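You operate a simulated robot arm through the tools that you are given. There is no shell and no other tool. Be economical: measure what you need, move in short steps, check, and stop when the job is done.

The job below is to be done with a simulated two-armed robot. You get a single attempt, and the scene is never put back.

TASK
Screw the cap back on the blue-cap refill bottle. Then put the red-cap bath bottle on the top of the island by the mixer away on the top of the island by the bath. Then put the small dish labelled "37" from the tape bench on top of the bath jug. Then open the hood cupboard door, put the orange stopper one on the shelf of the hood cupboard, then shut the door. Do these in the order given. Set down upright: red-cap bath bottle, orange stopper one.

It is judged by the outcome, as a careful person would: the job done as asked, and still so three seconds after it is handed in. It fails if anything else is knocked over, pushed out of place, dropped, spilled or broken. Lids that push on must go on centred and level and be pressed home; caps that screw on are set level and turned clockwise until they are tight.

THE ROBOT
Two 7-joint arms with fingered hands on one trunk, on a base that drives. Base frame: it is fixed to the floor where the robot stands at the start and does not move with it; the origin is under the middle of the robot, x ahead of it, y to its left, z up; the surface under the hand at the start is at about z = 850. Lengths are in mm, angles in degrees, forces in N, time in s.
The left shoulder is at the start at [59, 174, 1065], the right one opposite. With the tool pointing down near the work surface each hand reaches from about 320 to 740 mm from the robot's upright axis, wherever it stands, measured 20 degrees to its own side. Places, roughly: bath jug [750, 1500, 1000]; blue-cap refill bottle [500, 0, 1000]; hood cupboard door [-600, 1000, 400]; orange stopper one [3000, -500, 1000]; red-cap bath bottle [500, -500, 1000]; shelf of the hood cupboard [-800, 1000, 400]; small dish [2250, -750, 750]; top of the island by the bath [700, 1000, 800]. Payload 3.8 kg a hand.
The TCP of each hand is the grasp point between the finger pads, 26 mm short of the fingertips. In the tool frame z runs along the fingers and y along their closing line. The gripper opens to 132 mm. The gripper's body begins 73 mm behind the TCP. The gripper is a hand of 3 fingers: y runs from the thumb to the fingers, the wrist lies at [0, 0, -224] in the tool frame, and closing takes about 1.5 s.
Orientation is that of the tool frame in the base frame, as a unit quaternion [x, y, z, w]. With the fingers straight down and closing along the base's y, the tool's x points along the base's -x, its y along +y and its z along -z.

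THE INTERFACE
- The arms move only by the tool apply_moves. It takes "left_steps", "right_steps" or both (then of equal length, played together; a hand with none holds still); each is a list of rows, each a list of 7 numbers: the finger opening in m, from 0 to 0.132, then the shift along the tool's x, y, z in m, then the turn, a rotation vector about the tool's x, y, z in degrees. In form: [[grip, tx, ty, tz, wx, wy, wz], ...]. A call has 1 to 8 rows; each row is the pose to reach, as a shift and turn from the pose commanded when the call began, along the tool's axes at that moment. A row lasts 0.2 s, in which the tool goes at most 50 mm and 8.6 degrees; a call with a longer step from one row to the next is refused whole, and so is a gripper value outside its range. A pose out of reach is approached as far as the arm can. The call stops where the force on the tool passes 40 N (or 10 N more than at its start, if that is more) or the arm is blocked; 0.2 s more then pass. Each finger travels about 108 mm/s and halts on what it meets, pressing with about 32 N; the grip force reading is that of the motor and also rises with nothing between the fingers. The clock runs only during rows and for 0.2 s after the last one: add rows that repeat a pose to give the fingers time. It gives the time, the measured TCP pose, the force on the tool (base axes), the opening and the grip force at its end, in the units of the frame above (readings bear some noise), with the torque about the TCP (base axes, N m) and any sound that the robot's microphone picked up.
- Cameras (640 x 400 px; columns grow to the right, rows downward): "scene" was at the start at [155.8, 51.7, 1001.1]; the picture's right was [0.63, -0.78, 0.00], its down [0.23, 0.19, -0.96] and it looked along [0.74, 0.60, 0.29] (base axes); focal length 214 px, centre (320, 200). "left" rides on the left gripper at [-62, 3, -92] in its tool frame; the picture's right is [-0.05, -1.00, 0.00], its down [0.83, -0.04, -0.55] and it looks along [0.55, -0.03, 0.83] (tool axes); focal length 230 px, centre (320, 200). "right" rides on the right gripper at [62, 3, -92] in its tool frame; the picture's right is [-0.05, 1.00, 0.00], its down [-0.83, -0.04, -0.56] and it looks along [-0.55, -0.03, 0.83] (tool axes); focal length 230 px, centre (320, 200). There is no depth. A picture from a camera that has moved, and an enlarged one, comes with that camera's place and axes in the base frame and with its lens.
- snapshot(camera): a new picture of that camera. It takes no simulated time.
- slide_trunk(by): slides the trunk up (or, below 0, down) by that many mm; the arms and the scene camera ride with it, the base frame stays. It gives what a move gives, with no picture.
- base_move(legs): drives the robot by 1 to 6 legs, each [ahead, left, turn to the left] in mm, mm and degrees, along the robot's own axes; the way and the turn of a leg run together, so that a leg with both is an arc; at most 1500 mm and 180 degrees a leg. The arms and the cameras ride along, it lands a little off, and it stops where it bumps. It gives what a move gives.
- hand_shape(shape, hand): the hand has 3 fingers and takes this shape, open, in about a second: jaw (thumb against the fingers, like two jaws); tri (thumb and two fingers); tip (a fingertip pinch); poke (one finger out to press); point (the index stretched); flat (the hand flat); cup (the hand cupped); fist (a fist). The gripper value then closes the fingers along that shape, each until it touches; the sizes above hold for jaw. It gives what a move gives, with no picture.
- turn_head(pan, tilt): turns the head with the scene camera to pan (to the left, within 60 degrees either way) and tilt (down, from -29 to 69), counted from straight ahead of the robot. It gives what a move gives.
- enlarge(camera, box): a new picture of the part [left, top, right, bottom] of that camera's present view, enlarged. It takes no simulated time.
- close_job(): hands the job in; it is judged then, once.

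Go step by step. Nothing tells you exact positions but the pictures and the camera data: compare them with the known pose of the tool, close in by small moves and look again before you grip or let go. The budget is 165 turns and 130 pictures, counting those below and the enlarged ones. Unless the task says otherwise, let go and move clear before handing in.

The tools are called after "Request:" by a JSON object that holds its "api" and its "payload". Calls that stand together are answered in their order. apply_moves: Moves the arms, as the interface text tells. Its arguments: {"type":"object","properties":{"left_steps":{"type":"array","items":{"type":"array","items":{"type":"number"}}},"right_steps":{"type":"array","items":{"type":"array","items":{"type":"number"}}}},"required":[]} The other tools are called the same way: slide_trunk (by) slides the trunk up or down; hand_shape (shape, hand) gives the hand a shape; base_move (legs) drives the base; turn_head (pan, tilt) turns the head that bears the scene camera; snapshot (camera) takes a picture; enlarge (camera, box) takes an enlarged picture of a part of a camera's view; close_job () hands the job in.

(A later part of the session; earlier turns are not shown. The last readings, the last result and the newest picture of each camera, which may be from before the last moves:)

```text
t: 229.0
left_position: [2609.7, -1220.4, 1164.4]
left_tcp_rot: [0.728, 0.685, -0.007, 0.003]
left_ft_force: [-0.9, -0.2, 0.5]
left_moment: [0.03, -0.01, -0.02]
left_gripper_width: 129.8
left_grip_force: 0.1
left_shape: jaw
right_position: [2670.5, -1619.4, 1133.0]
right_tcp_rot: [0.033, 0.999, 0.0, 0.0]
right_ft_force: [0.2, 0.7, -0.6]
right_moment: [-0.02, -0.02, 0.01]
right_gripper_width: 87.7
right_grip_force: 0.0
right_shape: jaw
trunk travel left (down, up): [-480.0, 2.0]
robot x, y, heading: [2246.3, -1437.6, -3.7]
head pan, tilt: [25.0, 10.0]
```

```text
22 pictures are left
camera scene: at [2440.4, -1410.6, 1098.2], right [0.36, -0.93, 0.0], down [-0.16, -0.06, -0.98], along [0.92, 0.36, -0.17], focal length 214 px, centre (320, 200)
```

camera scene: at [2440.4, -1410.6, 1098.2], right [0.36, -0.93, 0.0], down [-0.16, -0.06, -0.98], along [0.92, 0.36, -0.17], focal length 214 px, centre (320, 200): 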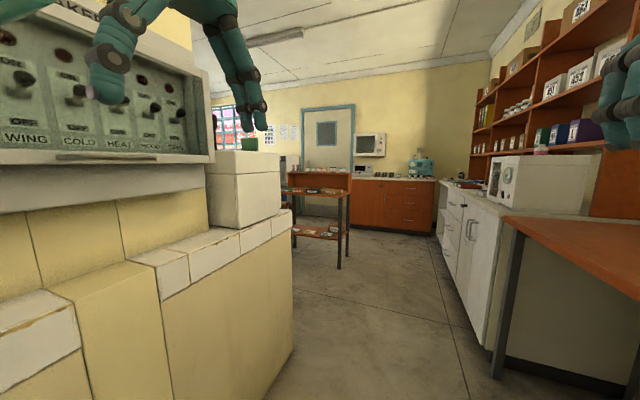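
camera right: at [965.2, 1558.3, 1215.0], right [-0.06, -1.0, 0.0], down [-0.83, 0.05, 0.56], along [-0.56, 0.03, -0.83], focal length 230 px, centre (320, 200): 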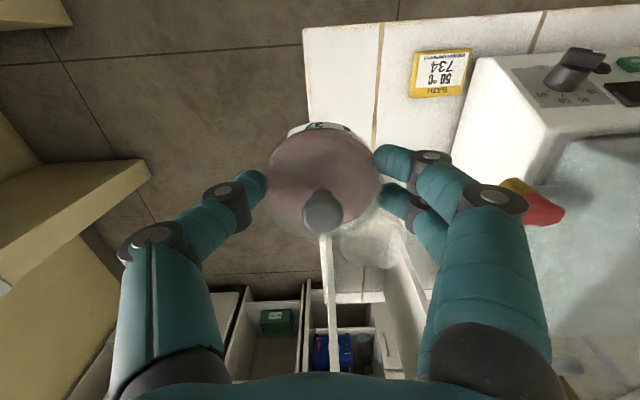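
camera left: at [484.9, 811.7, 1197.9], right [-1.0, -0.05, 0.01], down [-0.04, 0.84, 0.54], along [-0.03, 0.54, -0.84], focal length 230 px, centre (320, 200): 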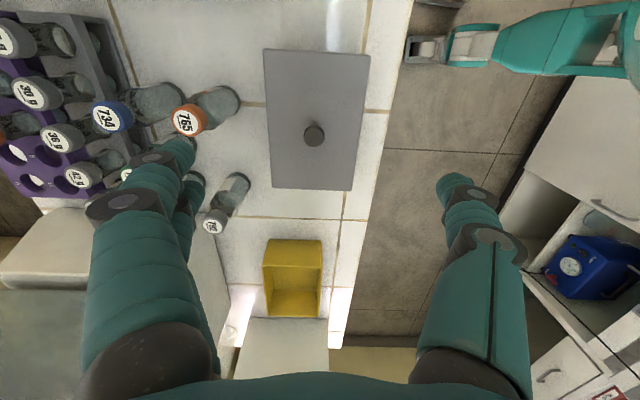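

A second counter lies behind the tape bench; the stopper should be on it. I drive on past its end (x≈3400) and look left.

Request:
{"api": "base_move", "payload": {"legs": [[1500, 0, 3.7]]}}

Request:
{"api": "base_move", "payload": {"legs": [[0, 0, 90]]}}

Request:
{"api": "turn_head", "payload": {"pan": 45, "tilt": 10}}

Request:
{"api": "snapshot", "payload": {"camera": "scene"}}

```text
t: 236.3
left_position: [4081.4, -1272.7, 1162.3]
left_tcp_rot: [0.715, 0.699, -0.006, 0.004]
left_ft_force: [0.0, 0.1, -0.3]
left_moment: [0.02, 0.05, -0.04]
left_gripper_width: 130.0
left_grip_force: 0.0
left_shape: jaw
right_position: [4156.2, -1670.6, 1135.0]
right_tcp_rot: [0.014, 1.0, 0.0, 0.001]
right_ft_force: [-0.5, -0.2, -0.1]
right_moment: [0.01, 0.02, -0.02]
right_gripper_width: 87.6
right_grip_force: 0.0
right_shape: jaw
trunk travel left (down, up): [-480.0, 2.0]
robot x, y, heading: [3723.1, -1503.7, -1.3]
head pan, tilt: [25.0, 10.0]
```

```text
t: 240.4
left_position: [3510.0, -1139.5, 1165.4]
left_tcp_rot: [0.037, 0.999, -0.001, 0.008]
left_ft_force: [1.0, -0.1, 0.1]
left_moment: [0.01, 0.0, 0.02]
left_gripper_width: 130.1
left_grip_force: 0.1
left_shape: jaw
right_position: [3909.1, -1083.6, 1133.4]
right_tcp_rot: [-0.679, 0.734, 0.001, 0.0]
right_ft_force: [0.6, -0.1, -0.4]
right_moment: [-0.04, 0.02, 0.01]
right_gripper_width: 87.7
right_grip_force: 0.1
right_shape: jaw
trunk travel left (down, up): [-480.0, 2.0]
robot x, y, heading: [3727.4, -1505.7, 85.6]
head pan, tilt: [25.0, 10.0]
```

```text
t: 241.3
left_position: [3509.8, -1140.2, 1163.5]
left_tcp_rot: [0.038, 0.999, -0.002, 0.008]
left_ft_force: [-0.3, -0.3, 0.4]
left_moment: [0.04, 0.01, 0.0]
left_gripper_width: 130.4
left_grip_force: 0.1
left_shape: jaw
right_position: [3910.3, -1082.9, 1134.2]
right_tcp_rot: [-0.679, 0.734, 0.001, 0.0]
right_ft_force: [0.5, -0.1, 0.4]
right_moment: [0.02, -0.01, 0.03]
right_gripper_width: 87.6
right_grip_force: 0.0
right_shape: jaw
trunk travel left (down, up): [-480.0, 2.0]
robot x, y, heading: [3722.7, -1505.8, 85.5]
head pan, tilt: [45.0, 10.0]
```

```text
21 pictures are left
camera scene: at [3673.1, -1325.4, 1098.2], right [0.76, 0.65, 0.0], down [0.11, -0.13, -0.98], along [-0.64, 0.75, -0.17], focal length 214 px, centre (320, 200)
```

scene: 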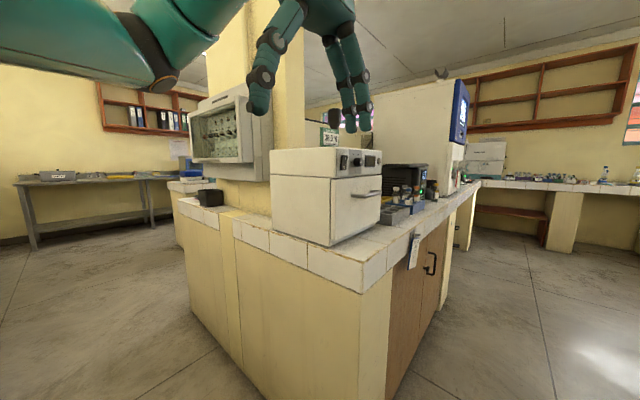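

The counter's working front faces +x, with small bottles beyond the white machine. I drive around to stand facing it from x≈3950.

Request:
{"api": "base_move", "payload": {"legs": [[0, -220, 0], [1030, 0, 0], [0, 0, 96]]}}

Request:
{"api": "turn_head", "payload": {"pan": 0, "tilt": 18}}

Request:
{"api": "snapshot", "payload": {"camera": "scene"}}

```text
t: 252.8
left_position: [3680.6, -723.5, 1163.7]
left_tcp_rot: [-0.7, 0.715, 0.004, 0.007]
left_ft_force: [-1.2, 0.1, 0.1]
left_moment: [0.0, 0.04, -0.01]
left_gripper_width: 129.9
left_grip_force: 0.1
left_shape: jaw
right_position: [3603.2, -327.1, 1134.0]
right_tcp_rot: [1.0, -0.013, -0.001, 0.001]
right_ft_force: [0.3, -0.2, 0.7]
right_moment: [0.04, -0.02, -0.02]
right_gripper_width: 87.6
right_grip_force: 0.1
right_shape: jaw
trunk travel left (down, up): [-480.0, 2.0]
robot x, y, heading: [4037.2, -491.6, 178.9]
head pan, tilt: [45.0, 10.0]
```

```text
t: 253.9
left_position: [3682.3, -724.9, 1162.3]
left_tcp_rot: [-0.7, 0.714, 0.004, 0.007]
left_ft_force: [0.3, 0.0, -0.2]
left_moment: [-0.01, -0.02, 0.02]
left_gripper_width: 129.7
left_grip_force: 0.1
left_shape: jaw
right_position: [3603.9, -328.4, 1134.8]
right_tcp_rot: [1.0, -0.012, 0.0, 0.0]
right_ft_force: [0.0, -0.1, 0.9]
right_moment: [-0.04, 0.0, -0.02]
right_gripper_width: 87.4
right_grip_force: 0.1
right_shape: jaw
trunk travel left (down, up): [-480.0, 2.0]
robot x, y, heading: [4034.2, -490.6, 178.6]
head pan, tilt: [0.0, 18.0]
```

```text
20 pictures are left
camera scene: at [3834.2, -483.9, 1085.2], right [0.02, 1.0, 0.0], down [0.31, -0.01, -0.95], along [-0.95, 0.02, -0.31], focal length 214 px, centre (320, 200)
```

scene: 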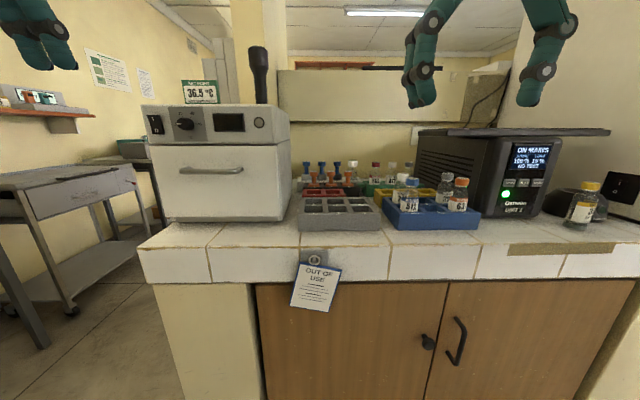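

Request:
{"api": "enlarge", "payload": {"camera": "scene", "box": [290, 145, 490, 240]}}

```text
3.20 times, centred on (390, 192) of scene
camera zoom: at [3834.2, -483.9, 1085.2], right [0.02, 1.0, 0.0], down [0.31, -0.01, -0.95], along [-0.95, 0.02, -0.31], focal length 686 px, centre (96, 224)
```

zoom: 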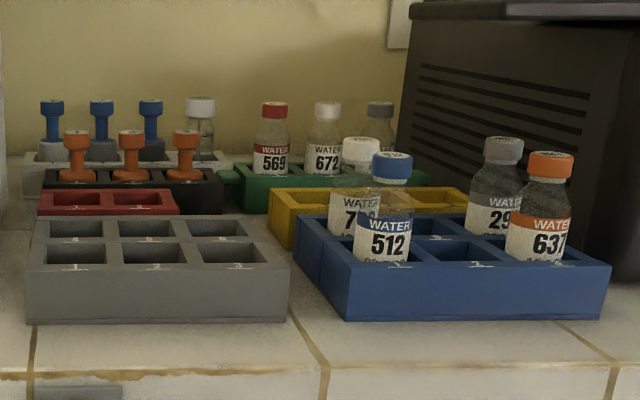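

Three orange stoppers stand in a dark rack behind. I zoom in for their labels.

Request:
{"api": "enlarge", "payload": {"camera": "scene", "box": [296, 172, 366, 220]}}

```text
8.33 times, centred on (331, 196) of scene
camera zoom: at [3834.2, -483.9, 1085.2], right [0.02, 1.0, 0.0], down [0.31, -0.01, -0.95], along [-0.95, 0.02, -0.31], focal length 1787 px, centre (228, 233)
```

zoom: 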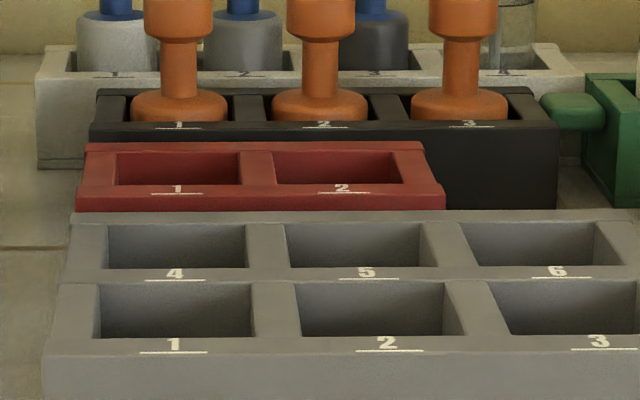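

Slot 1 of the black rack holds orange stopper one, near (3110,-488). I move closer, keeping the left hand clear of the white machine.

Request:
{"api": "base_move", "payload": {"legs": [[255, 70, 1.2]]}}

Request:
{"api": "apply_moves", "payload": {"right_steps": [[0.088, -0.04, 0, 0, 0, 0, 0], [0.088, -0.08, 0.005, 0.01, 0, 0, 0], [0.088, -0.12, 0.02, 0.02, 0, 0, 0], [0.088, -0.14, 0.03, 0.03, 0, 0, 0], [0.088, -0.14, 0.03, 0.03, 0, 0, 0]]}}

Request:
{"api": "snapshot", "payload": {"camera": "right"}}

```text
t: 255.7
left_position: [3439.3, -798.2, 1163.7]
left_tcp_rot: [-0.707, 0.707, 0.005, 0.007]
left_ft_force: [0.4, 0.0, 0.4]
left_moment: [0.0, 0.03, -0.02]
left_gripper_width: 129.8
left_grip_force: 0.1
left_shape: jaw
right_position: [3352.3, -402.2, 1133.7]
right_tcp_rot: [1.0, -0.001, 0.0, 0.001]
right_ft_force: [0.3, -0.5, 0.5]
right_moment: [0.01, -0.03, 0.01]
right_gripper_width: 87.7
right_grip_force: 0.0
right_shape: jaw
trunk travel left (down, up): [-480.0, 2.0]
robot x, y, heading: [3784.9, -555.9, 179.9]
head pan, tilt: [0.0, 18.0]
```

```text
t: 256.9
left_position: [3438.0, -797.2, 1162.5]
left_tcp_rot: [-0.706, 0.708, 0.004, 0.007]
left_ft_force: [-0.2, 0.7, -0.7]
left_moment: [0.0, -0.01, 0.0]
left_gripper_width: 129.9
left_grip_force: 0.1
left_shape: jaw
right_position: [3208.6, -431.8, 1106.5]
right_tcp_rot: [1.0, -0.001, -0.001, 0.001]
right_ft_force: [0.9, -0.1, 0.2]
right_moment: [-0.02, -0.01, -0.02]
right_gripper_width: 87.4
right_grip_force: 0.0
right_shape: jaw
trunk travel left (down, up): [-480.0, 2.0]
robot x, y, heading: [3791.3, -554.9, 180.1]
head pan, tilt: [0.0, 18.0]
```

```text
17 pictures are left
camera right: at [3270.8, -435.7, 1198.8], right [-0.05, -1.0, 0.0], down [-0.83, 0.05, 0.56], along [-0.56, 0.03, -0.83], focal length 230 px, centre (320, 200)
```

right: 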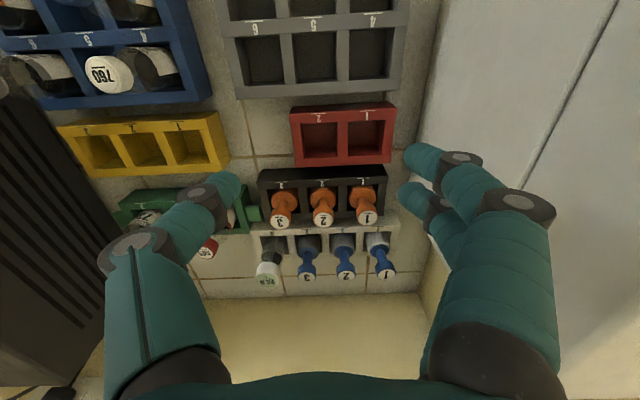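

Orange 1 (number on its top) stands at about (3069,-488), top z≈944. It's just beyond reach, so I shift the base a little, moving both hands to safe spots first.

Request:
{"api": "apply_moves", "payload": {"right_steps": [[0.088, 0.02, -0.03, 0, 0, 0, 0], [0.088, 0.03, -0.06, 0, 0, 0, 0], [0.088, 0.03, -0.09, 0, 0, 0, 0], [0.088, 0.03, -0.1, 0, 0, 0, 0]], "left_steps": [[0.13, 0, -0.01, -0.02, 0, 0, 0], [0.13, 0, -0.02, -0.05, 0, 0, 0], [0.13, 0, -0.025, -0.07, 0, 0, 0], [0.13, 0, -0.025, -0.07, 0, 0, 0]]}}

Request:
{"api": "base_move", "payload": {"legs": [[38, 108, 0]]}}

```text
t: 257.9
left_position: [3462.6, -798.0, 1235.6]
left_tcp_rot: [0.708, -0.707, -0.005, -0.006]
left_ft_force: [0.6, 0.1, -0.6]
left_moment: [-0.03, 0.0, 0.05]
left_gripper_width: 129.9
left_grip_force: 0.1
left_shape: jaw
right_position: [3242.4, -333.6, 1105.8]
right_tcp_rot: [1.0, -0.001, 0.0, 0.0]
right_ft_force: [0.2, -0.2, -0.6]
right_moment: [0.0, -0.01, 0.0]
right_gripper_width: 87.5
right_grip_force: 0.0
right_shape: jaw
trunk travel left (down, up): [-480.0, 2.0]
robot x, y, heading: [3792.6, -554.6, 180.2]
head pan, tilt: [0.0, 18.0]
```

```text
t: 259.5
left_position: [3428.4, -907.7, 1235.9]
left_tcp_rot: [0.708, -0.706, -0.004, -0.008]
left_ft_force: [0.7, 0.1, -0.4]
left_moment: [0.0, 0.02, 0.03]
left_gripper_width: 129.7
left_grip_force: 0.1
left_shape: jaw
right_position: [3204.9, -441.4, 1106.0]
right_tcp_rot: [1.0, 0.0, 0.0, 0.001]
right_ft_force: [-0.3, 0.3, -0.1]
right_moment: [-0.02, 0.02, -0.01]
right_gripper_width: 87.9
right_grip_force: 0.1
right_shape: jaw
trunk travel left (down, up): [-480.0, 2.0]
robot x, y, heading: [3749.5, -662.6, -179.8]
head pan, tilt: [0.0, 18.0]
```

Now over to above orange 1, fingers narrowed.

Request:
{"api": "apply_moves", "payload": {"right_steps": [[0.08, -0.03, 0.01, 0.01, 0, 0, 0], [0.07, -0.06, 0.02, 0.02, 0, 0, 0], [0.06, -0.09, 0.03, 0.04, 0, 0, 0], [0.05, -0.12, 0.042, 0.06, 0, 0, 0], [0.046, -0.136, 0.047, 0.085, 0, 0, 0], [0.046, -0.136, 0.047, 0.1, 0, 0, 0], [0.046, -0.136, 0.047, 0.1, 0, 0, 0]]}}

Request:
{"api": "snapshot", "payload": {"camera": "right"}}

```text
t: 261.1
left_position: [3428.1, -906.2, 1235.3]
left_tcp_rot: [0.709, -0.705, -0.004, -0.007]
left_ft_force: [0.1, 0.5, 0.9]
left_moment: [-0.03, 0.01, 0.01]
left_gripper_width: 129.9
left_grip_force: 0.2
left_shape: jaw
right_position: [3104.9, -480.0, 1026.2]
right_tcp_rot: [1.0, 0.001, -0.001, 0.001]
right_ft_force: [0.9, -0.1, -0.7]
right_moment: [-0.01, 0.01, 0.01]
right_gripper_width: 46.2
right_grip_force: 0.0
right_shape: jaw
right hand out of reach, approached as far as the arm can: row 4, 5, 6, 7
trunk travel left (down, up): [-480.0, 2.0]
robot x, y, heading: [3752.0, -661.7, -180.0]
head pan, tilt: [0.0, 18.0]
```

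```text
16 pictures are left
camera right: at [3167.2, -484.1, 1119.1], right [-0.05, -1.0, 0.0], down [-0.83, 0.04, 0.56], along [-0.56, 0.03, -0.83], focal length 230 px, centre (320, 200)
```

right: 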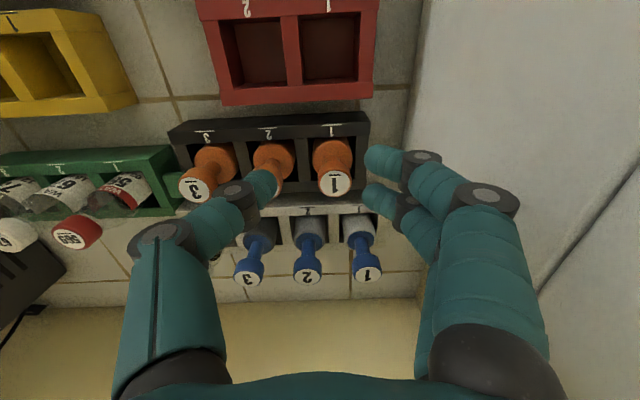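

Confirmed at (3067,-491), but about 36 mm out of reach. I ease the base forward 42 mm.

Request:
{"api": "base_move", "payload": {"legs": [[42, 0, 0]]}}

```text
t: 262.0
left_position: [3387.2, -906.2, 1236.3]
left_tcp_rot: [0.709, -0.705, -0.006, -0.006]
left_ft_force: [-0.4, -0.1, -0.1]
left_moment: [0.03, 0.0, -0.01]
left_gripper_width: 130.1
left_grip_force: 0.0
left_shape: jaw
right_position: [3065.0, -480.3, 1028.2]
right_tcp_rot: [1.0, 0.001, -0.002, 0.0]
right_ft_force: [-0.8, 0.1, -0.3]
right_moment: [0.0, 0.01, 0.0]
right_gripper_width: 46.4
right_grip_force: 0.1
right_shape: jaw
trunk travel left (down, up): [-480.0, 2.0]
robot x, y, heading: [3711.0, -664.2, -179.6]
head pan, tilt: [0.0, 18.0]
```

Now in reach. Shift 12 mm toward -y and go down partway.

Request:
{"api": "apply_moves", "payload": {"right_steps": [[0.046, 0.002, 0.006, 0.0, 0, 0, 0], [0.046, 0.002, 0.012, 0.01, 0, 0, 0], [0.046, 0.002, 0.012, 0.025, 0, 0, 0], [0.046, 0.002, 0.012, 0.035, 0, 0, 0], [0.046, 0.002, 0.012, 0.035, 0, 0, 0]]}}

Request:
{"api": "enlarge", "payload": {"camera": "right", "box": [200, 100, 440, 260]}}

```text
t: 263.2
left_position: [3386.9, -905.9, 1235.8]
left_tcp_rot: [0.709, -0.705, -0.004, -0.007]
left_ft_force: [-0.2, 0.2, 0.8]
left_moment: [0.01, 0.0, -0.02]
left_gripper_width: 129.8
left_grip_force: 0.1
left_shape: jaw
right_position: [3066.5, -491.7, 992.6]
right_tcp_rot: [1.0, 0.001, -0.001, 0.0]
right_ft_force: [-1.2, 0.6, -0.2]
right_moment: [0.02, -0.02, 0.0]
right_gripper_width: 46.3
right_grip_force: 0.0
right_shape: jaw
trunk travel left (down, up): [-480.0, 2.0]
robot x, y, heading: [3710.4, -662.0, -180.0]
head pan, tilt: [0.0, 18.0]
```

```text
2.50 times, centred on (320, 180) of right
camera zoom: at [3127.6, -496.7, 1084.2], right [-0.05, -1.0, 0.0], down [-0.83, 0.04, 0.56], along [-0.56, 0.03, -0.83], focal length 575 px, centre (320, 250)
```

zoom: 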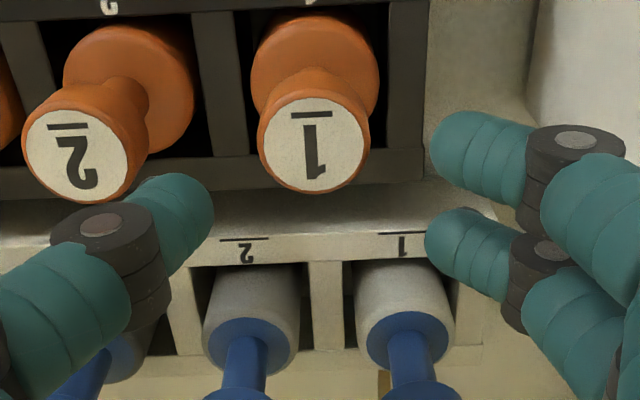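

Well centred, thumb clear of orange 2. Descend and close on the knob.

Request:
{"api": "apply_moves", "payload": {"right_steps": [[0.046, 0, 0, 0.012, 0, 0, 0], [0.046, 0, 0, 0.024, 0, 0, 0], [0.046, 0, 0, 0.036, 0, 0, 0], [0.046, 0, 0, 0.046, 0, 0, 0], [0.046, 0, 0, 0.053, 0, 0, 0], [0.046, 0, 0, 0.053, 0, 0, 0]]}}

Request:
{"api": "apply_moves", "payload": {"right_steps": [[0.036, 0, 0, 0, 0, 0, 0], [0.026, 0, 0, 0, 0, 0, 0], [0.015, 0, 0, 0, 0, 0, 0], [0.01, 0, 0, 0, 0, 0, 0], [0.01, 0, 0, 0, 0, 0, 0]]}}

Request:
{"api": "enlarge", "payload": {"camera": "right", "box": [200, 100, 440, 260]}}

```text
t: 264.6
left_position: [3387.8, -906.0, 1235.4]
left_tcp_rot: [0.709, -0.706, -0.005, -0.007]
left_ft_force: [-0.3, -0.1, -0.2]
left_moment: [0.01, -0.01, 0.0]
left_gripper_width: 130.2
left_grip_force: 0.0
left_shape: jaw
right_position: [3066.9, -493.0, 939.2]
right_tcp_rot: [1.0, 0.001, -0.001, 0.002]
right_ft_force: [-0.5, -0.4, -0.5]
right_moment: [-0.01, -0.02, 0.0]
right_gripper_width: 46.2
right_grip_force: 0.1
right_shape: jaw
trunk travel left (down, up): [-480.0, 2.0]
robot x, y, heading: [3711.8, -663.2, -179.5]
head pan, tilt: [0.0, 18.0]
```

```text
t: 265.8
left_position: [3387.2, -907.4, 1235.5]
left_tcp_rot: [0.708, -0.706, -0.004, -0.006]
left_ft_force: [0.1, 0.2, -1.2]
left_moment: [-0.03, 0.03, -0.01]
left_gripper_width: 130.1
left_grip_force: 0.1
left_shape: jaw
right_position: [3067.0, -492.0, 938.3]
right_tcp_rot: [1.0, 0.001, 0.0, 0.0]
right_ft_force: [-0.1, -0.1, -1.7]
right_moment: [-0.07, 0.0, -0.03]
right_gripper_width: 9.9
right_grip_force: 32.3
right_shape: jaw
trunk travel left (down, up): [-480.0, 2.0]
robot x, y, heading: [3714.7, -663.2, -179.6]
head pan, tilt: [0.0, 18.0]
```

```text
2.50 times, centred on (320, 180) of right
camera zoom: at [3128.5, -497.1, 1030.5], right [-0.05, -1.0, 0.0], down [-0.83, 0.04, 0.56], along [-0.56, 0.03, -0.83], focal length 575 px, centre (320, 250)
```

zoom: 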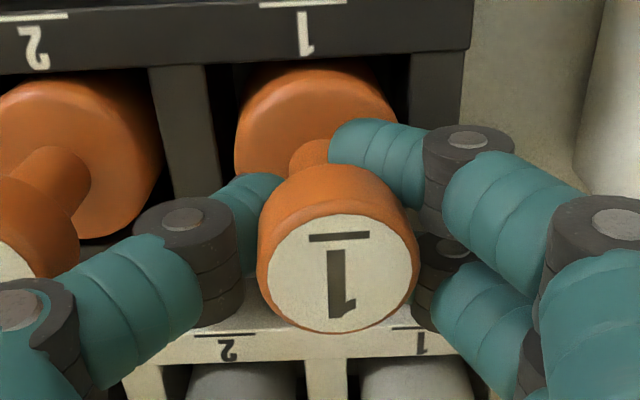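

The fingers hold the neck right under the knob. Lift straight out of the slot.

Request:
{"api": "apply_moves", "payload": {"right_steps": [[0.01, 0, 0, -0.01, 0, 0, 0], [0.01, 0, 0, -0.025, 0, 0, 0], [0.01, 0, 0, -0.04, 0, 0, 0], [0.01, 0, 0, -0.06, 0, 0, 0], [0.01, 0, 0, -0.08, 0, 0, 0], [0.01, 0.01, 0, -0.1, 0, 0, 0], [0.01, 0.03, 0, -0.12, 0, 0, 0], [0.01, 0.06, 0, -0.14, 0, 0, 0]]}}

Request:
{"api": "enlarge", "payload": {"camera": "scene", "box": [290, 60, 490, 240]}}

```text
t: 267.6
left_position: [3388.9, -906.1, 1234.6]
left_tcp_rot: [0.708, -0.706, -0.005, -0.006]
left_ft_force: [0.5, -0.4, -0.6]
left_moment: [-0.02, 0.0, -0.02]
left_gripper_width: 129.6
left_grip_force: 0.1
left_shape: jaw
right_position: [3078.0, -503.4, 1088.4]
right_tcp_rot: [1.0, 0.0, 0.001, 0.0]
right_ft_force: [-0.1, 0.0, -0.7]
right_moment: [-0.01, 0.04, 0.01]
right_gripper_width: 9.8
right_grip_force: 32.1
right_shape: jaw
right hand out of reach, approached as far as the arm can: row 6, 7, 8
trunk travel left (down, up): [-480.0, 2.0]
robot x, y, heading: [3711.5, -659.8, -180.1]
head pan, tilt: [0.0, 18.0]
```

```text
2.22 times, centred on (390, 150) of scene
camera zoom: at [3509.5, -661.9, 1085.4], right [0.0, 1.0, 0.0], down [0.31, 0.0, -0.95], along [-0.95, 0.0, -0.31], focal length 477 px, centre (164, 311)
```

zoom: 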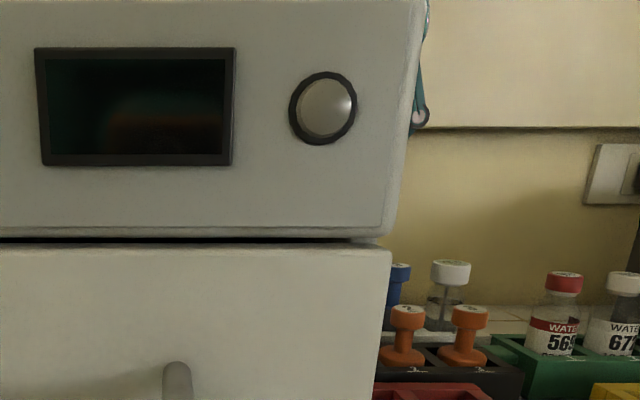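

Orange 1 is out of the rack. I draw the arm back, then back the base away.

Request:
{"api": "apply_moves", "payload": {"right_steps": [[0.01, 0.0, -0.02, 0, 0, 0, 0], [0.01, 0.02, -0.04, -0.01, 0, 0, 0], [0.01, 0.05, -0.06, -0.02, 0, 0, 0], [0.01, 0.08, -0.07, -0.03, 0, 0, 0], [0.01, 0.11, -0.07, -0.03, 0, 0, 0], [0.01, 0.14, -0.07, -0.03, 0, 0, 0]]}}

Request:
{"api": "base_move", "payload": {"legs": [[-250, 0, 0]]}}

Request:
{"api": "snapshot", "payload": {"camera": "right"}}

```text
t: 269.0
left_position: [3388.4, -905.9, 1236.3]
left_tcp_rot: [0.709, -0.705, -0.005, -0.007]
left_ft_force: [-0.6, 0.1, 0.6]
left_moment: [0.02, 0.01, 0.0]
left_gripper_width: 129.8
left_grip_force: 0.1
left_shape: jaw
right_position: [3086.2, -428.3, 1146.3]
right_tcp_rot: [1.0, 0.001, 0.0, 0.0]
right_ft_force: [0.7, 0.0, -0.5]
right_moment: [0.02, -0.01, 0.01]
right_gripper_width: 9.9
right_grip_force: 31.9
right_shape: jaw
right hand out of reach, approached as far as the arm can: row 2, 3, 4, 5, 6
trunk travel left (down, up): [-480.0, 2.0]
robot x, y, heading: [3709.8, -663.7, -179.9]
head pan, tilt: [0.0, 18.0]
```

```text
t: 270.9
left_position: [3639.7, -902.7, 1234.4]
left_tcp_rot: [0.708, -0.707, -0.005, -0.007]
left_ft_force: [0.6, 0.4, 0.0]
left_moment: [0.0, 0.01, -0.03]
left_gripper_width: 129.9
left_grip_force: 0.0
left_shape: jaw
right_position: [3338.7, -425.5, 1145.8]
right_tcp_rot: [1.0, 0.0, 0.0, 0.0]
right_ft_force: [-0.2, -1.2, -0.6]
right_moment: [0.03, -0.03, 0.01]
right_gripper_width: 9.8
right_grip_force: 32.9
right_shape: jaw
trunk travel left (down, up): [-480.0, 2.0]
robot x, y, heading: [3959.2, -665.1, -179.9]
head pan, tilt: [0.0, 18.0]
```

```text
12 pictures are left
camera right: at [3400.4, -429.5, 1237.9], right [-0.05, -1.0, 0.0], down [-0.83, 0.04, 0.55], along [-0.55, 0.03, -0.83], focal length 230 px, centre (320, 200)
```

right: 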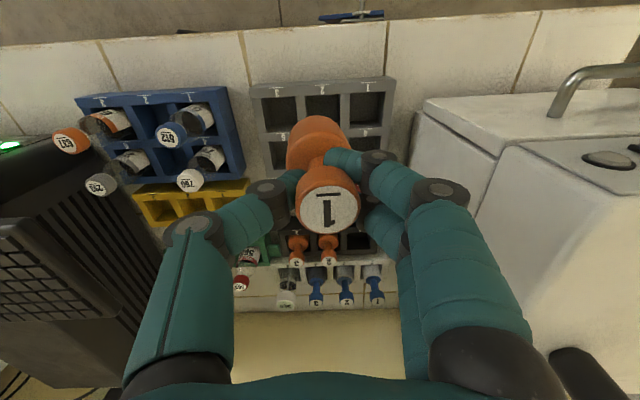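

The stopper hangs upright, its base about 83 mm below the TCP. I tuck the arm in and drive back round toward the hood cupboard, facing -x.

Request:
{"api": "apply_moves", "payload": {"right_steps": [[0.01, 0.04, 0.01, 0, 0, 0, 0], [0.01, 0.08, 0.02, 0, 0, 0, 0], [0.01, 0.12, 0.03, 0, 0, 0, 0], [0.01, 0.15, 0.04, 0, 0, 0, 0], [0.01, 0.18, 0.05, 0, 0, 0, 0], [0.01, 0.19, 0.055, 0, 0, 0, 0]]}}

Request:
{"api": "base_move", "payload": {"legs": [[0, 760, 0], [1500, 0, 0], [1500, 0, 0], [880, 0, 0]]}}

```text
t: 272.2
left_position: [3640.0, -905.0, 1234.7]
left_tcp_rot: [0.708, -0.707, -0.004, -0.006]
left_ft_force: [-0.6, -0.9, 0.9]
left_moment: [-0.02, -0.03, -0.02]
left_gripper_width: 130.0
left_grip_force: 0.0
left_shape: jaw
right_position: [3359.9, -479.4, 1199.4]
right_tcp_rot: [1.0, 0.0, 0.001, 0.0]
right_ft_force: [-0.3, 0.1, -0.5]
right_moment: [-0.02, 0.02, 0.0]
right_gripper_width: 9.7
right_grip_force: 31.8
right_shape: jaw
right hand out of reach, approached as far as the arm can: row 1, 2, 3, 4, 5, 6
trunk travel left (down, up): [-480.0, 2.0]
robot x, y, heading: [3963.7, -661.0, -179.7]
head pan, tilt: [0.0, 18.0]
```

```text
t: 297.6
left_position: [-249.5, -1587.8, 1234.7]
left_tcp_rot: [-0.698, 0.716, 0.005, 0.006]
left_ft_force: [-0.7, 0.6, -0.4]
left_moment: [0.0, 0.0, 0.02]
left_gripper_width: 129.9
left_grip_force: 0.1
left_shape: jaw
right_position: [-515.3, -1155.1, 1199.9]
right_tcp_rot: [1.0, -0.014, 0.001, 0.0]
right_ft_force: [-0.3, -0.6, 0.1]
right_moment: [0.0, 0.05, 0.0]
right_gripper_width: 9.6
right_grip_force: 32.2
right_shape: jaw
trunk travel left (down, up): [-480.0, 2.0]
robot x, y, heading: [80.6, -1353.4, 178.7]
head pan, tilt: [0.0, 18.0]
```

Arrived at (80,-1353). The right arm is still extended; I bring it down and in.

Request:
{"api": "apply_moves", "payload": {"right_steps": [[0.01, 0.03, 0, 0.03, 0, 0, 0], [0.01, 0.06, 0, 0.06, 0, 0, 0], [0.01, 0.09, 0, 0.09, 0, 0, 0], [0.01, 0.12, 0, 0.12, 0, 0, 0], [0.01, 0.15, 0, 0.14, 0, 0, 0], [0.01, 0.18, 0, 0.16, 0, 0, 0], [0.01, 0.18, 0, 0.16, 0, 0, 0]]}}

```text
t: 299.2
left_position: [-246.7, -1588.3, 1235.3]
left_tcp_rot: [-0.699, 0.716, 0.004, 0.007]
left_ft_force: [-0.8, -0.1, 0.1]
left_moment: [0.0, 0.01, 0.06]
left_gripper_width: 130.1
left_grip_force: 0.0
left_shape: jaw
right_position: [-544.1, -1186.3, 1083.1]
right_tcp_rot: [1.0, -0.014, 0.002, 0.0]
right_ft_force: [-0.3, 0.3, -0.5]
right_moment: [0.05, -0.02, 0.0]
right_gripper_width: 9.7
right_grip_force: 32.3
right_shape: jaw
right hand out of reach, approached as far as the arm can: row 1, 2, 3, 4, 5, 6, 7
trunk travel left (down, up): [-480.0, 2.0]
robot x, y, heading: [84.9, -1353.8, 178.8]
head pan, tilt: [0.0, 18.0]
```

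Commanded pose was still beyond reach; continue pulling in.

Request:
{"api": "apply_moves", "payload": {"right_steps": [[0.01, 0.04, 0, 0, 0, 0, 0], [0.01, 0.08, 0, 0, 0, 0, 0], [0.01, 0.12, 0, 0, 0, 0, 0], [0.01, 0.16, 0, 0, 0, 0, 0], [0.01, 0.2, 0, 0, 0, 0, 0], [0.01, 0.24, 0, 0, 0, 0, 0], [0.01, 0.24, 0, 0, 0, 0, 0]]}}

```text
t: 300.8
left_position: [-246.2, -1586.9, 1234.2]
left_tcp_rot: [-0.698, 0.716, 0.004, 0.008]
left_ft_force: [0.7, -0.9, 0.5]
left_moment: [0.0, 0.0, 0.01]
left_gripper_width: 129.9
left_grip_force: 0.1
left_shape: jaw
right_position: [-532.6, -1212.3, 1124.8]
right_tcp_rot: [1.0, -0.013, 0.002, 0.001]
right_ft_force: [-1.1, 0.0, -0.2]
right_moment: [-0.02, 0.01, -0.01]
right_gripper_width: 9.7
right_grip_force: 32.5
right_shape: jaw
right hand out of reach, approached as far as the arm can: row 1, 2, 3, 4, 5, 6, 7
trunk travel left (down, up): [-480.0, 2.0]
robot x, y, heading: [80.4, -1353.2, 178.6]
head pan, tilt: [0.0, 18.0]
```

The commanded target had run inside the robot. I bring it back outward until the arm tracks it again.

Request:
{"api": "apply_moves", "payload": {"right_steps": [[0.01, -0.048, 0, -0.01, 0, 0, 0], [0.01, -0.096, 0, -0.02, 0, 0, 0], [0.01, -0.144, 0, -0.03, 0, 0, 0], [0.01, -0.192, 0, -0.04, 0, 0, 0], [0.01, -0.24, 0, -0.05, 0, 0, 0], [0.01, -0.288, 0, -0.06, 0, 0, 0], [0.01, -0.336, 0, -0.07, 0, 0, 0], [0.01, -0.384, 0, -0.08, 0, 0, 0]]}}

```text
t: 302.6
left_position: [-246.8, -1588.5, 1235.0]
left_tcp_rot: [-0.698, 0.716, 0.004, 0.006]
left_ft_force: [-1.0, -0.6, -1.1]
left_moment: [0.01, 0.0, 0.01]
left_gripper_width: 129.8
left_grip_force: 0.0
left_shape: jaw
right_position: [-534.9, -1195.8, 1132.2]
right_tcp_rot: [1.0, -0.014, 0.001, 0.0]
right_ft_force: [0.5, 0.6, 0.3]
right_moment: [0.05, -0.04, 0.0]
right_gripper_width: 9.6
right_grip_force: 32.3
right_shape: jaw
right hand out of reach, approached as far as the arm can: row 1, 2, 3, 4, 5, 6, 7, 8
trunk travel left (down, up): [-480.0, 2.0]
robot x, y, heading: [83.5, -1356.0, 178.4]
head pan, tilt: [0.0, 18.0]
```

I test with a pure small downward move to see how the arm tracks.

Request:
{"api": "apply_moves", "payload": {"right_steps": [[0.01, 0, 0, 0.03, 0, 0, 0], [0.01, 0, 0, 0.06, 0, 0, 0], [0.01, 0, 0, 0.09, 0, 0, 0], [0.01, 0, 0, 0.09, 0, 0, 0]]}}

```text
t: 303.6
left_position: [-247.4, -1588.4, 1234.6]
left_tcp_rot: [-0.698, 0.716, 0.004, 0.007]
left_ft_force: [0.1, 0.6, 0.0]
left_moment: [-0.01, 0.0, 0.0]
left_gripper_width: 129.8
left_grip_force: 0.1
left_shape: jaw
right_position: [-548.1, -1193.6, 1046.4]
right_tcp_rot: [1.0, -0.014, 0.001, 0.0]
right_ft_force: [-0.3, 0.6, -0.5]
right_moment: [0.0, 0.02, 0.02]
right_gripper_width: 9.5
right_grip_force: 31.9
right_shape: jaw
right hand out of reach, approached as far as the arm can: row 1, 2, 3, 4
trunk travel left (down, up): [-480.0, 2.0]
robot x, y, heading: [84.0, -1355.9, 178.5]
head pan, tilt: [0.0, 18.0]
```

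It tracks downward fine. I go down to the height that worked before and try pulling in from there.

Request:
{"api": "apply_moves", "payload": {"right_steps": [[0.01, 0.01, 0, 0.04, 0, 0, 0], [0.01, 0.02, 0, 0.08, 0, 0, 0], [0.01, 0.04, 0, 0.1, 0, 0, 0], [0.01, 0.07, 0, 0.1, 0, 0, 0], [0.01, 0.1, 0, 0.1, 0, 0, 0], [0.01, 0.13, 0, 0.1, 0, 0, 0], [0.01, 0.16, 0, 0.1, 0, 0, 0]]}}

```text
t: 305.2
left_position: [-247.6, -1588.2, 1235.4]
left_tcp_rot: [-0.699, 0.715, 0.005, 0.007]
left_ft_force: [0.4, -0.2, -0.6]
left_moment: [-0.02, 0.02, 0.01]
left_gripper_width: 129.9
left_grip_force: 0.1
left_shape: jaw
right_position: [-549.5, -1211.2, 944.2]
right_tcp_rot: [1.0, -0.014, 0.001, 0.0]
right_ft_force: [-0.3, -0.7, -1.6]
right_moment: [0.02, 0.02, -0.02]
right_gripper_width: 9.6
right_grip_force: 32.5
right_shape: jaw
right hand out of reach, approached as far as the arm can: row 1, 2, 3, 4, 5, 6, 7
trunk travel left (down, up): [-480.0, 2.0]
robot x, y, heading: [84.1, -1350.6, 178.6]
head pan, tilt: [0.0, 18.0]
```

The target is evidently still too close in. I move it outward by 380 mm and watch for the flag to clear.

Request:
{"api": "apply_moves", "payload": {"right_steps": [[0.01, -0.045, 0, -0.02, 0, 0, 0], [0.01, -0.09, 0, -0.04, 0, 0, 0], [0.01, -0.135, 0, -0.06, 0, 0, 0], [0.01, -0.18, 0, -0.08, 0, 0, 0], [0.01, -0.225, 0, -0.1, 0, 0, 0], [0.01, -0.27, 0, -0.12, 0, 0, 0], [0.01, -0.315, 0, -0.14, 0, 0, 0], [0.01, -0.36, 0, -0.16, 0, 0, 0]]}}

```text
t: 307.0
left_position: [-246.3, -1588.1, 1234.4]
left_tcp_rot: [-0.699, 0.715, 0.004, 0.007]
left_ft_force: [-0.7, -0.2, -0.5]
left_moment: [0.04, 0.0, 0.0]
left_gripper_width: 129.8
left_grip_force: 0.1
left_shape: jaw
right_position: [-553.5, -1185.3, 1027.8]
right_tcp_rot: [1.0, -0.015, 0.001, 0.0]
right_ft_force: [-0.6, 0.1, -0.9]
right_moment: [-0.04, 0.03, 0.0]
right_gripper_width: 9.2
right_grip_force: 32.3
right_shape: jaw
right hand out of reach, approached as far as the arm can: row 1, 2, 3, 4, 5, 6, 7, 8
trunk travel left (down, up): [-480.0, 2.0]
robot x, y, heading: [84.1, -1353.7, 178.4]
head pan, tilt: [0.0, 18.0]
```

Getting close; continue outward another 170 mm.

Request:
{"api": "apply_moves", "payload": {"right_steps": [[0.01, -0.03, 0, 0, 0, 0, 0], [0.01, -0.06, 0, 0, 0, 0, 0], [0.01, -0.09, 0, 0, 0, 0, 0], [0.01, -0.12, 0, 0, 0, 0, 0], [0.01, -0.15, 0, 0, 0, 0, 0], [0.01, -0.17, 0, 0, 0, 0, 0]]}}

```text
t: 308.4
left_position: [-246.2, -1588.0, 1235.8]
left_tcp_rot: [-0.698, 0.716, 0.005, 0.007]
left_ft_force: [0.4, -0.4, -0.6]
left_moment: [0.01, -0.02, 0.0]
left_gripper_width: 129.8
left_grip_force: 0.1
left_shape: jaw
right_position: [-556.4, -1163.5, 1019.9]
right_tcp_rot: [1.0, -0.014, 0.001, 0.0]
right_ft_force: [0.3, 0.4, 0.3]
right_moment: [0.0, 0.02, 0.0]
right_gripper_width: 9.3
right_grip_force: 32.0
right_shape: jaw
right hand out of reach, approached as far as the arm can: row 1, 2, 3, 4, 5, 6
trunk travel left (down, up): [-480.0, 2.0]
robot x, y, heading: [78.4, -1354.2, 178.4]
head pan, tilt: [0.0, 18.0]
```

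The arm seems stuck straight. A tiny base move resets the command to the actual pose; then a straight descent should bend the elbow again.

Request:
{"api": "base_move", "payload": {"legs": [[-20, 0, 1.5]]}}

Request:
{"api": "apply_moves", "payload": {"right_steps": [[0.01, 0, 0, 0.02, 0, 0, 0], [0.01, 0, 0, 0.04, 0, 0, 0], [0.01, 0.002, 0, 0.06, 0, 0, 0], [0.01, 0.005, 0, 0.075, 0, 0, 0], [0.01, 0.01, 0, 0.075, 0, 0, 0], [0.01, 0.02, 0, 0.075, 0, 0, 0], [0.01, 0.035, 0, 0.075, 0, 0, 0], [0.01, 0.05, 0, 0.075, 0, 0, 0]]}}

```text
t: 309.2
left_position: [-224.3, -1596.4, 1234.0]
left_tcp_rot: [0.707, -0.707, -0.003, -0.008]
left_ft_force: [-0.5, 0.3, 0.0]
left_moment: [0.02, -0.05, 0.0]
left_gripper_width: 129.7
left_grip_force: 0.1
left_shape: jaw
right_position: [-543.7, -1180.6, 1018.0]
right_tcp_rot: [1.0, -0.001, 0.003, 0.0]
right_ft_force: [0.0, 0.0, -0.2]
right_moment: [0.02, -0.03, 0.0]
right_gripper_width: 9.4
right_grip_force: 31.5
right_shape: jaw
trunk travel left (down, up): [-480.0, 2.0]
robot x, y, heading: [105.1, -1354.5, -180.0]
head pan, tilt: [0.0, 18.0]
```

```text
t: 311.0
left_position: [-221.6, -1596.5, 1235.7]
left_tcp_rot: [-0.707, 0.707, 0.004, 0.007]
left_ft_force: [0.4, -0.2, 0.1]
left_moment: [-0.02, 0.02, 0.03]
left_gripper_width: 130.0
left_grip_force: 0.1
left_shape: jaw
right_position: [-490.5, -1181.0, 946.7]
right_tcp_rot: [1.0, -0.001, 0.001, 0.0]
right_ft_force: [0.3, 0.9, -0.4]
right_moment: [-0.01, -0.04, -0.01]
right_gripper_width: 9.2
right_grip_force: 31.9
right_shape: jaw
trunk travel left (down, up): [-480.0, 2.0]
robot x, y, heading: [106.3, -1357.0, -179.9]
head pan, tilt: [0.0, 18.0]
```

Unstuck. Now bring the hand in and up to the carrying pose.

Request:
{"api": "apply_moves", "payload": {"right_steps": [[0.01, 0.03, 0, 0, 0, 0, 0], [0.01, 0.06, 0, -0.01, 0, 0, 0], [0.01, 0.09, 0, -0.03, 0, 0, 0], [0.01, 0.12, 0, -0.06, 0, 0, 0], [0.01, 0.15, 0, -0.09, 0, 0, 0], [0.01, 0.165, 0, -0.12, 0, 0, 0], [0.01, 0.165, 0, -0.15, 0, 0, 0], [0.01, 0.165, 0, -0.15, 0, 0, 0]]}}

Request:
{"api": "base_move", "payload": {"legs": [[0, -1500, 0], [0, -680, 0]]}}

Request:
{"api": "turn_head", "payload": {"pan": -8, "tilt": 38}}

Request:
{"api": "snapshot", "payload": {"camera": "scene"}}

```text
t: 312.8
left_position: [-223.4, -1596.6, 1234.3]
left_tcp_rot: [-0.707, 0.708, 0.004, 0.007]
left_ft_force: [0.4, 0.1, 0.4]
left_moment: [0.0, -0.01, 0.01]
left_gripper_width: 130.2
left_grip_force: 0.0
left_shape: jaw
right_position: [-327.7, -1180.1, 1097.1]
right_tcp_rot: [1.0, -0.001, 0.002, 0.001]
right_ft_force: [0.1, -0.3, 0.0]
right_moment: [-0.02, 0.01, 0.03]
right_gripper_width: 9.0
right_grip_force: 31.6
right_shape: jaw
trunk travel left (down, up): [-480.0, 2.0]
robot x, y, heading: [106.2, -1354.7, -180.1]
head pan, tilt: [0.0, 18.0]
```

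```text
t: 331.8
left_position: [-250.3, 538.9, 1234.0]
left_tcp_rot: [0.717, -0.697, -0.004, -0.006]
left_ft_force: [-0.5, 0.0, -0.9]
left_moment: [-0.01, 0.02, 0.02]
left_gripper_width: 129.9
left_grip_force: 0.0
left_shape: jaw
right_position: [-368.4, 952.0, 1097.6]
right_tcp_rot: [1.0, 0.013, 0.0, 0.0]
right_ft_force: [1.3, -0.2, -0.2]
right_moment: [-0.03, 0.01, -0.01]
right_gripper_width: 9.1
right_grip_force: 31.8
right_shape: jaw
trunk travel left (down, up): [-480.0, 2.0]
robot x, y, heading: [67.5, 789.2, -178.3]
head pan, tilt: [0.0, 18.0]
```

```text
t: 332.7
left_position: [-250.1, 539.7, 1235.1]
left_tcp_rot: [0.718, -0.696, -0.005, -0.006]
left_ft_force: [-0.1, -1.0, 0.2]
left_moment: [0.02, -0.03, 0.01]
left_gripper_width: 129.7
left_grip_force: 0.0
left_shape: jaw
right_position: [-367.9, 951.8, 1098.0]
right_tcp_rot: [1.0, 0.013, 0.001, 0.0]
right_ft_force: [-0.4, 0.5, -1.0]
right_moment: [-0.02, -0.01, -0.02]
right_gripper_width: 8.8
right_grip_force: 32.4
right_shape: jaw
trunk travel left (down, up): [-480.0, 2.0]
robot x, y, heading: [67.1, 790.7, -178.3]
head pan, tilt: [-8.0, 38.0]
```

```text
11 pictures are left
camera scene: at [-126.7, 798.7, 1053.6], right [0.11, 0.99, 0.0], down [0.61, -0.07, -0.79], along [-0.78, 0.09, -0.62], focal length 214 px, centre (320, 200)
```

scene: 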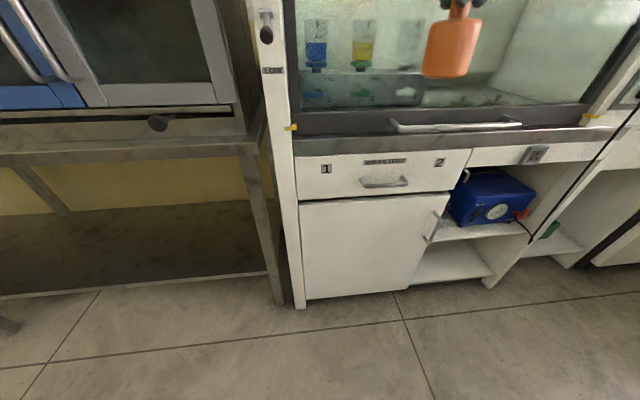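

The hood cupboard door spans y≈787–1275, z≈75–650, front x≈-635, with a vertical handle near (-595,1258,525), hinged at its left. I stand to its right at y≈1430 and turn the left hand to point forward.

Request:
{"api": "base_move", "payload": {"legs": [[0, -640, -1.7]]}}

Request:
{"api": "apply_moves", "payload": {"left_steps": [[0.1, -0.01, 0.026, 0.012, -4.9, -4.9, -4.9], [0.1, -0.02, 0.052, 0.024, -9.8, -9.8, -9.8], [0.1, -0.03, 0.078, 0.036, -14.7, -14.7, -14.7], [0.1, -0.04, 0.104, 0.048, -19.6, -19.6, -19.6], [0.1, -0.05, 0.13, 0.06, -24.5, -24.5, -24.5], [0.1, -0.06, 0.156, 0.072, -29.4, -29.4, -29.4], [0.1, -0.07, 0.182, 0.084, -34.3, -34.3, -34.3], [0.1, -0.078, 0.21, 0.1, -39.2, -39.2, -39.2]]}}

Request:
{"api": "apply_moves", "payload": {"left_steps": [[0.1, 0, 0, 0, -4.9, -4.9, -4.9], [0.1, 0, 0, 0, -9.8, -9.8, -9.8], [0.1, 0, 0, 0, -14.7, -14.7, -14.7], [0.1, 0, 0, 0, -19.6, -19.6, -19.6], [0.1, 0, 0, 0, -24.5, -24.5, -24.5], [0.1, 0, 0, 0, -29.4, -29.4, -29.4], [0.1, 0, 0, 0, -30.08, -30.08, -30.08], [0.1, 0, 0, 0, -30.08, -30.08, -30.08]]}}

```text
t: 338.8
left_position: [-267.7, 1192.8, 1234.2]
left_tcp_rot: [0.714, -0.7, -0.005, -0.007]
left_ft_force: [-0.1, 0.4, 0.1]
left_moment: [0.0, 0.0, -0.02]
left_gripper_width: 129.9
left_grip_force: 0.0
left_shape: jaw
right_position: [-381.4, 1606.4, 1096.5]
right_tcp_rot: [1.0, 0.008, 0.001, 0.0]
right_ft_force: [-0.2, -0.1, -0.5]
right_moment: [0.03, -0.01, -0.01]
right_gripper_width: 8.9
right_grip_force: 31.5
right_shape: jaw
trunk travel left (down, up): [-480.0, 2.0]
robot x, y, heading: [52.1, 1439.7, -179.1]
head pan, tilt: [-8.0, 38.0]
```

```text
t: 340.6
left_position: [-480.9, 1270.5, 1134.7]
left_tcp_rot: [0.818, -0.347, -0.458, -0.003]
left_ft_force: [-0.7, -0.8, -0.1]
left_moment: [0.01, -0.02, 0.03]
left_gripper_width: 100.2
left_grip_force: 0.1
left_shape: jaw
right_position: [-381.8, 1606.7, 1097.6]
right_tcp_rot: [1.0, 0.008, 0.002, 0.0]
right_ft_force: [-0.8, 0.6, 0.3]
right_moment: [-0.01, 0.01, -0.04]
right_gripper_width: 9.3
right_grip_force: 32.3
right_shape: jaw
trunk travel left (down, up): [-480.0, 2.0]
robot x, y, heading: [49.7, 1445.7, -178.7]
head pan, tilt: [-8.0, 38.0]
```

```text
t: 342.4
left_position: [-481.1, 1251.9, 1134.0]
left_tcp_rot: [0.772, -0.137, -0.621, -0.002]
left_ft_force: [-0.3, 0.0, 0.4]
left_moment: [0.01, -0.02, 0.01]
left_gripper_width: 100.3
left_grip_force: 0.1
left_shape: jaw
left hand out of reach, approached as far as the arm can: row 4, 5, 6, 7, 8
right_position: [-381.3, 1606.6, 1097.7]
right_tcp_rot: [1.0, 0.008, 0.0, 0.0]
right_ft_force: [0.7, 0.2, -0.5]
right_moment: [0.01, 0.01, 0.03]
right_gripper_width: 8.9
right_grip_force: 32.0
right_shape: jaw
trunk travel left (down, up): [-480.0, 2.0]
robot x, y, heading: [52.0, 1439.6, -178.9]
head pan, tilt: [-8.0, 38.0]
```

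Left hand now points forward (slightly down). Lower the trunk to bring it to handle height and take a look with its camera.

Request:
{"api": "slide_trunk", "payload": {"by": -470}}

Request:
{"api": "snapshot", "payload": {"camera": "left"}}

```text
refused: -470 is not a number from -400 to 400
```

```text
10 pictures are left
camera left: at [-404.2, 1246.2, 1213.8], right [0.2, 0.97, -0.12], down [0.7, -0.23, -0.68], along [-0.68, 0.05, -0.73], focal length 230 px, centre (320, 200)
```

left: 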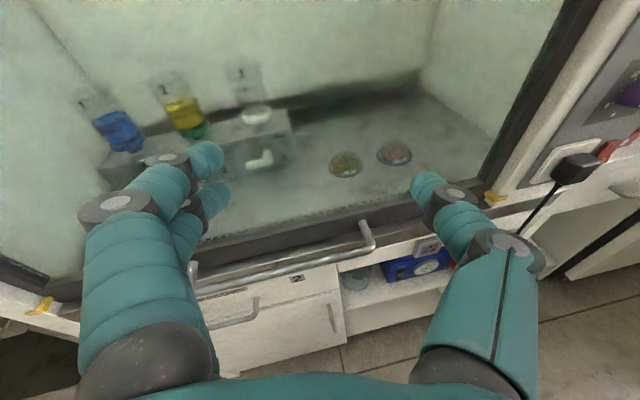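

Trunk steps are limited to 400; I lower in two steps.

Request:
{"api": "slide_trunk", "payload": {"by": -400}}

Request:
{"api": "slide_trunk", "payload": {"by": -78}}

Request:
{"api": "snapshot", "payload": {"camera": "left"}}

```text
t: 346.3
left_position: [-507.7, 1252.2, 550.2]
left_tcp_rot: [0.874, -0.131, -0.467, -0.029]
left_ft_force: [-0.2, -0.6, -1.2]
left_moment: [0.0, 0.0, 0.01]
left_gripper_width: 100.1
left_grip_force: 0.1
left_shape: jaw
right_position: [-381.1, 1606.9, 697.9]
right_tcp_rot: [1.0, 0.007, 0.001, 0.0]
right_ft_force: [0.6, 0.4, -0.3]
right_moment: [0.03, -0.02, -0.01]
right_gripper_width: 8.7
right_grip_force: 32.1
right_shape: jaw
trunk travel left (down, up): [-80.0, 402.0]
robot x, y, heading: [52.3, 1439.9, -178.7]
head pan, tilt: [-8.0, 38.0]
```

```text
t: 347.4
left_position: [-515.7, 1249.8, 475.4]
left_tcp_rot: [0.879, -0.132, -0.458, -0.031]
left_ft_force: [0.2, 0.2, -0.3]
left_moment: [0.0, -0.01, 0.04]
left_gripper_width: 100.3
left_grip_force: 0.1
left_shape: jaw
right_position: [-381.6, 1606.1, 619.0]
right_tcp_rot: [1.0, 0.008, 0.001, 0.0]
right_ft_force: [0.2, -0.4, 0.0]
right_moment: [0.02, -0.02, 0.05]
right_gripper_width: 8.9
right_grip_force: 32.0
right_shape: jaw
trunk travel left (down, up): [-2.0, 480.0]
robot x, y, heading: [49.7, 1439.2, -178.9]
head pan, tilt: [-8.0, 38.0]
```

```text
9 pictures are left
camera left: at [-477.2, 1244.3, 578.7], right [0.23, 0.97, -0.02], down [0.91, -0.22, -0.35], along [-0.35, 0.06, -0.93], focal length 230 px, centre (320, 200)
```

left: 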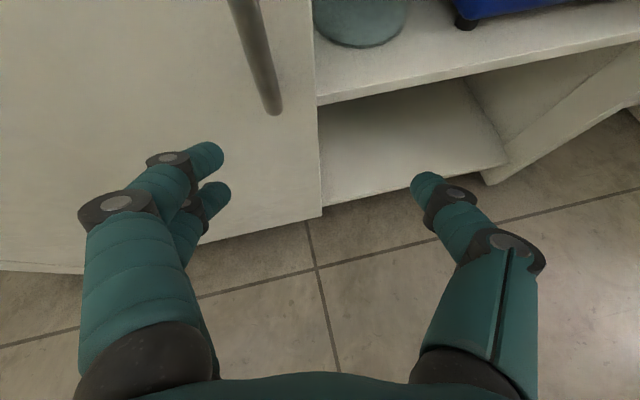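

The handle bar is at (-600,1236), z 449–597; the hand tilts 35° down, which still suits. I reset the command with a tiny base nudge, then move the open fingers around the bar.

Request:
{"api": "base_move", "payload": {"legs": [[2, 0, 0]]}}

Request:
{"api": "apply_moves", "payload": {"left_steps": [[0.1, -0.02, 0.009, 0.009, 0, 0, 0], [0.1, -0.04, 0.018, 0.018, 0, 0, 0], [0.1, -0.058, 0.027, 0.026, 0, 0, 0], [0.1, -0.074, 0.035, 0.033, 0, 0, 0], [0.1, -0.074, 0.035, 0.033, 0, 0, 0]]}}

```text
t: 348.1
left_position: [-519.1, 1250.2, 475.4]
left_tcp_rot: [0.879, -0.131, -0.457, -0.031]
left_ft_force: [0.2, 0.2, 0.0]
left_moment: [0.01, -0.03, -0.04]
left_gripper_width: 100.2
left_grip_force: 0.1
left_shape: jaw
right_position: [-383.5, 1605.4, 619.9]
right_tcp_rot: [1.0, 0.008, 0.0, 0.0]
right_ft_force: [0.5, 0.7, -1.6]
right_moment: [0.0, 0.02, -0.01]
right_gripper_width: 8.9
right_grip_force: 32.3
right_shape: jaw
trunk travel left (down, up): [-2.0, 480.0]
robot x, y, heading: [50.1, 1442.5, -179.0]
head pan, tilt: [-8.0, 38.0]
```

```text
t: 349.1
left_position: [-580.1, 1241.3, 508.5]
left_tcp_rot: [0.883, -0.131, -0.449, -0.032]
left_ft_force: [21.4, -0.7, 5.6]
left_moment: [-0.32, 0.32, 1.09]
left_gripper_width: 98.0
left_grip_force: 0.1
left_shape: jaw
right_position: [-382.6, 1605.3, 619.7]
right_tcp_rot: [1.0, 0.009, 0.0, 0.0]
right_ft_force: [-0.7, 0.1, -0.4]
right_moment: [0.01, 0.03, 0.03]
right_gripper_width: 8.9
right_grip_force: 32.0
right_shape: jaw
trunk travel left (down, up): [-2.0, 480.0]
robot x, y, heading: [48.4, 1439.9, -178.8]
head pan, tilt: [-8.0, 38.0]
stopped in row 4 (left hand): the force on the tool passed its limit at 52 N (the readings are from after the stop); the commanded pose is now the measured one
```

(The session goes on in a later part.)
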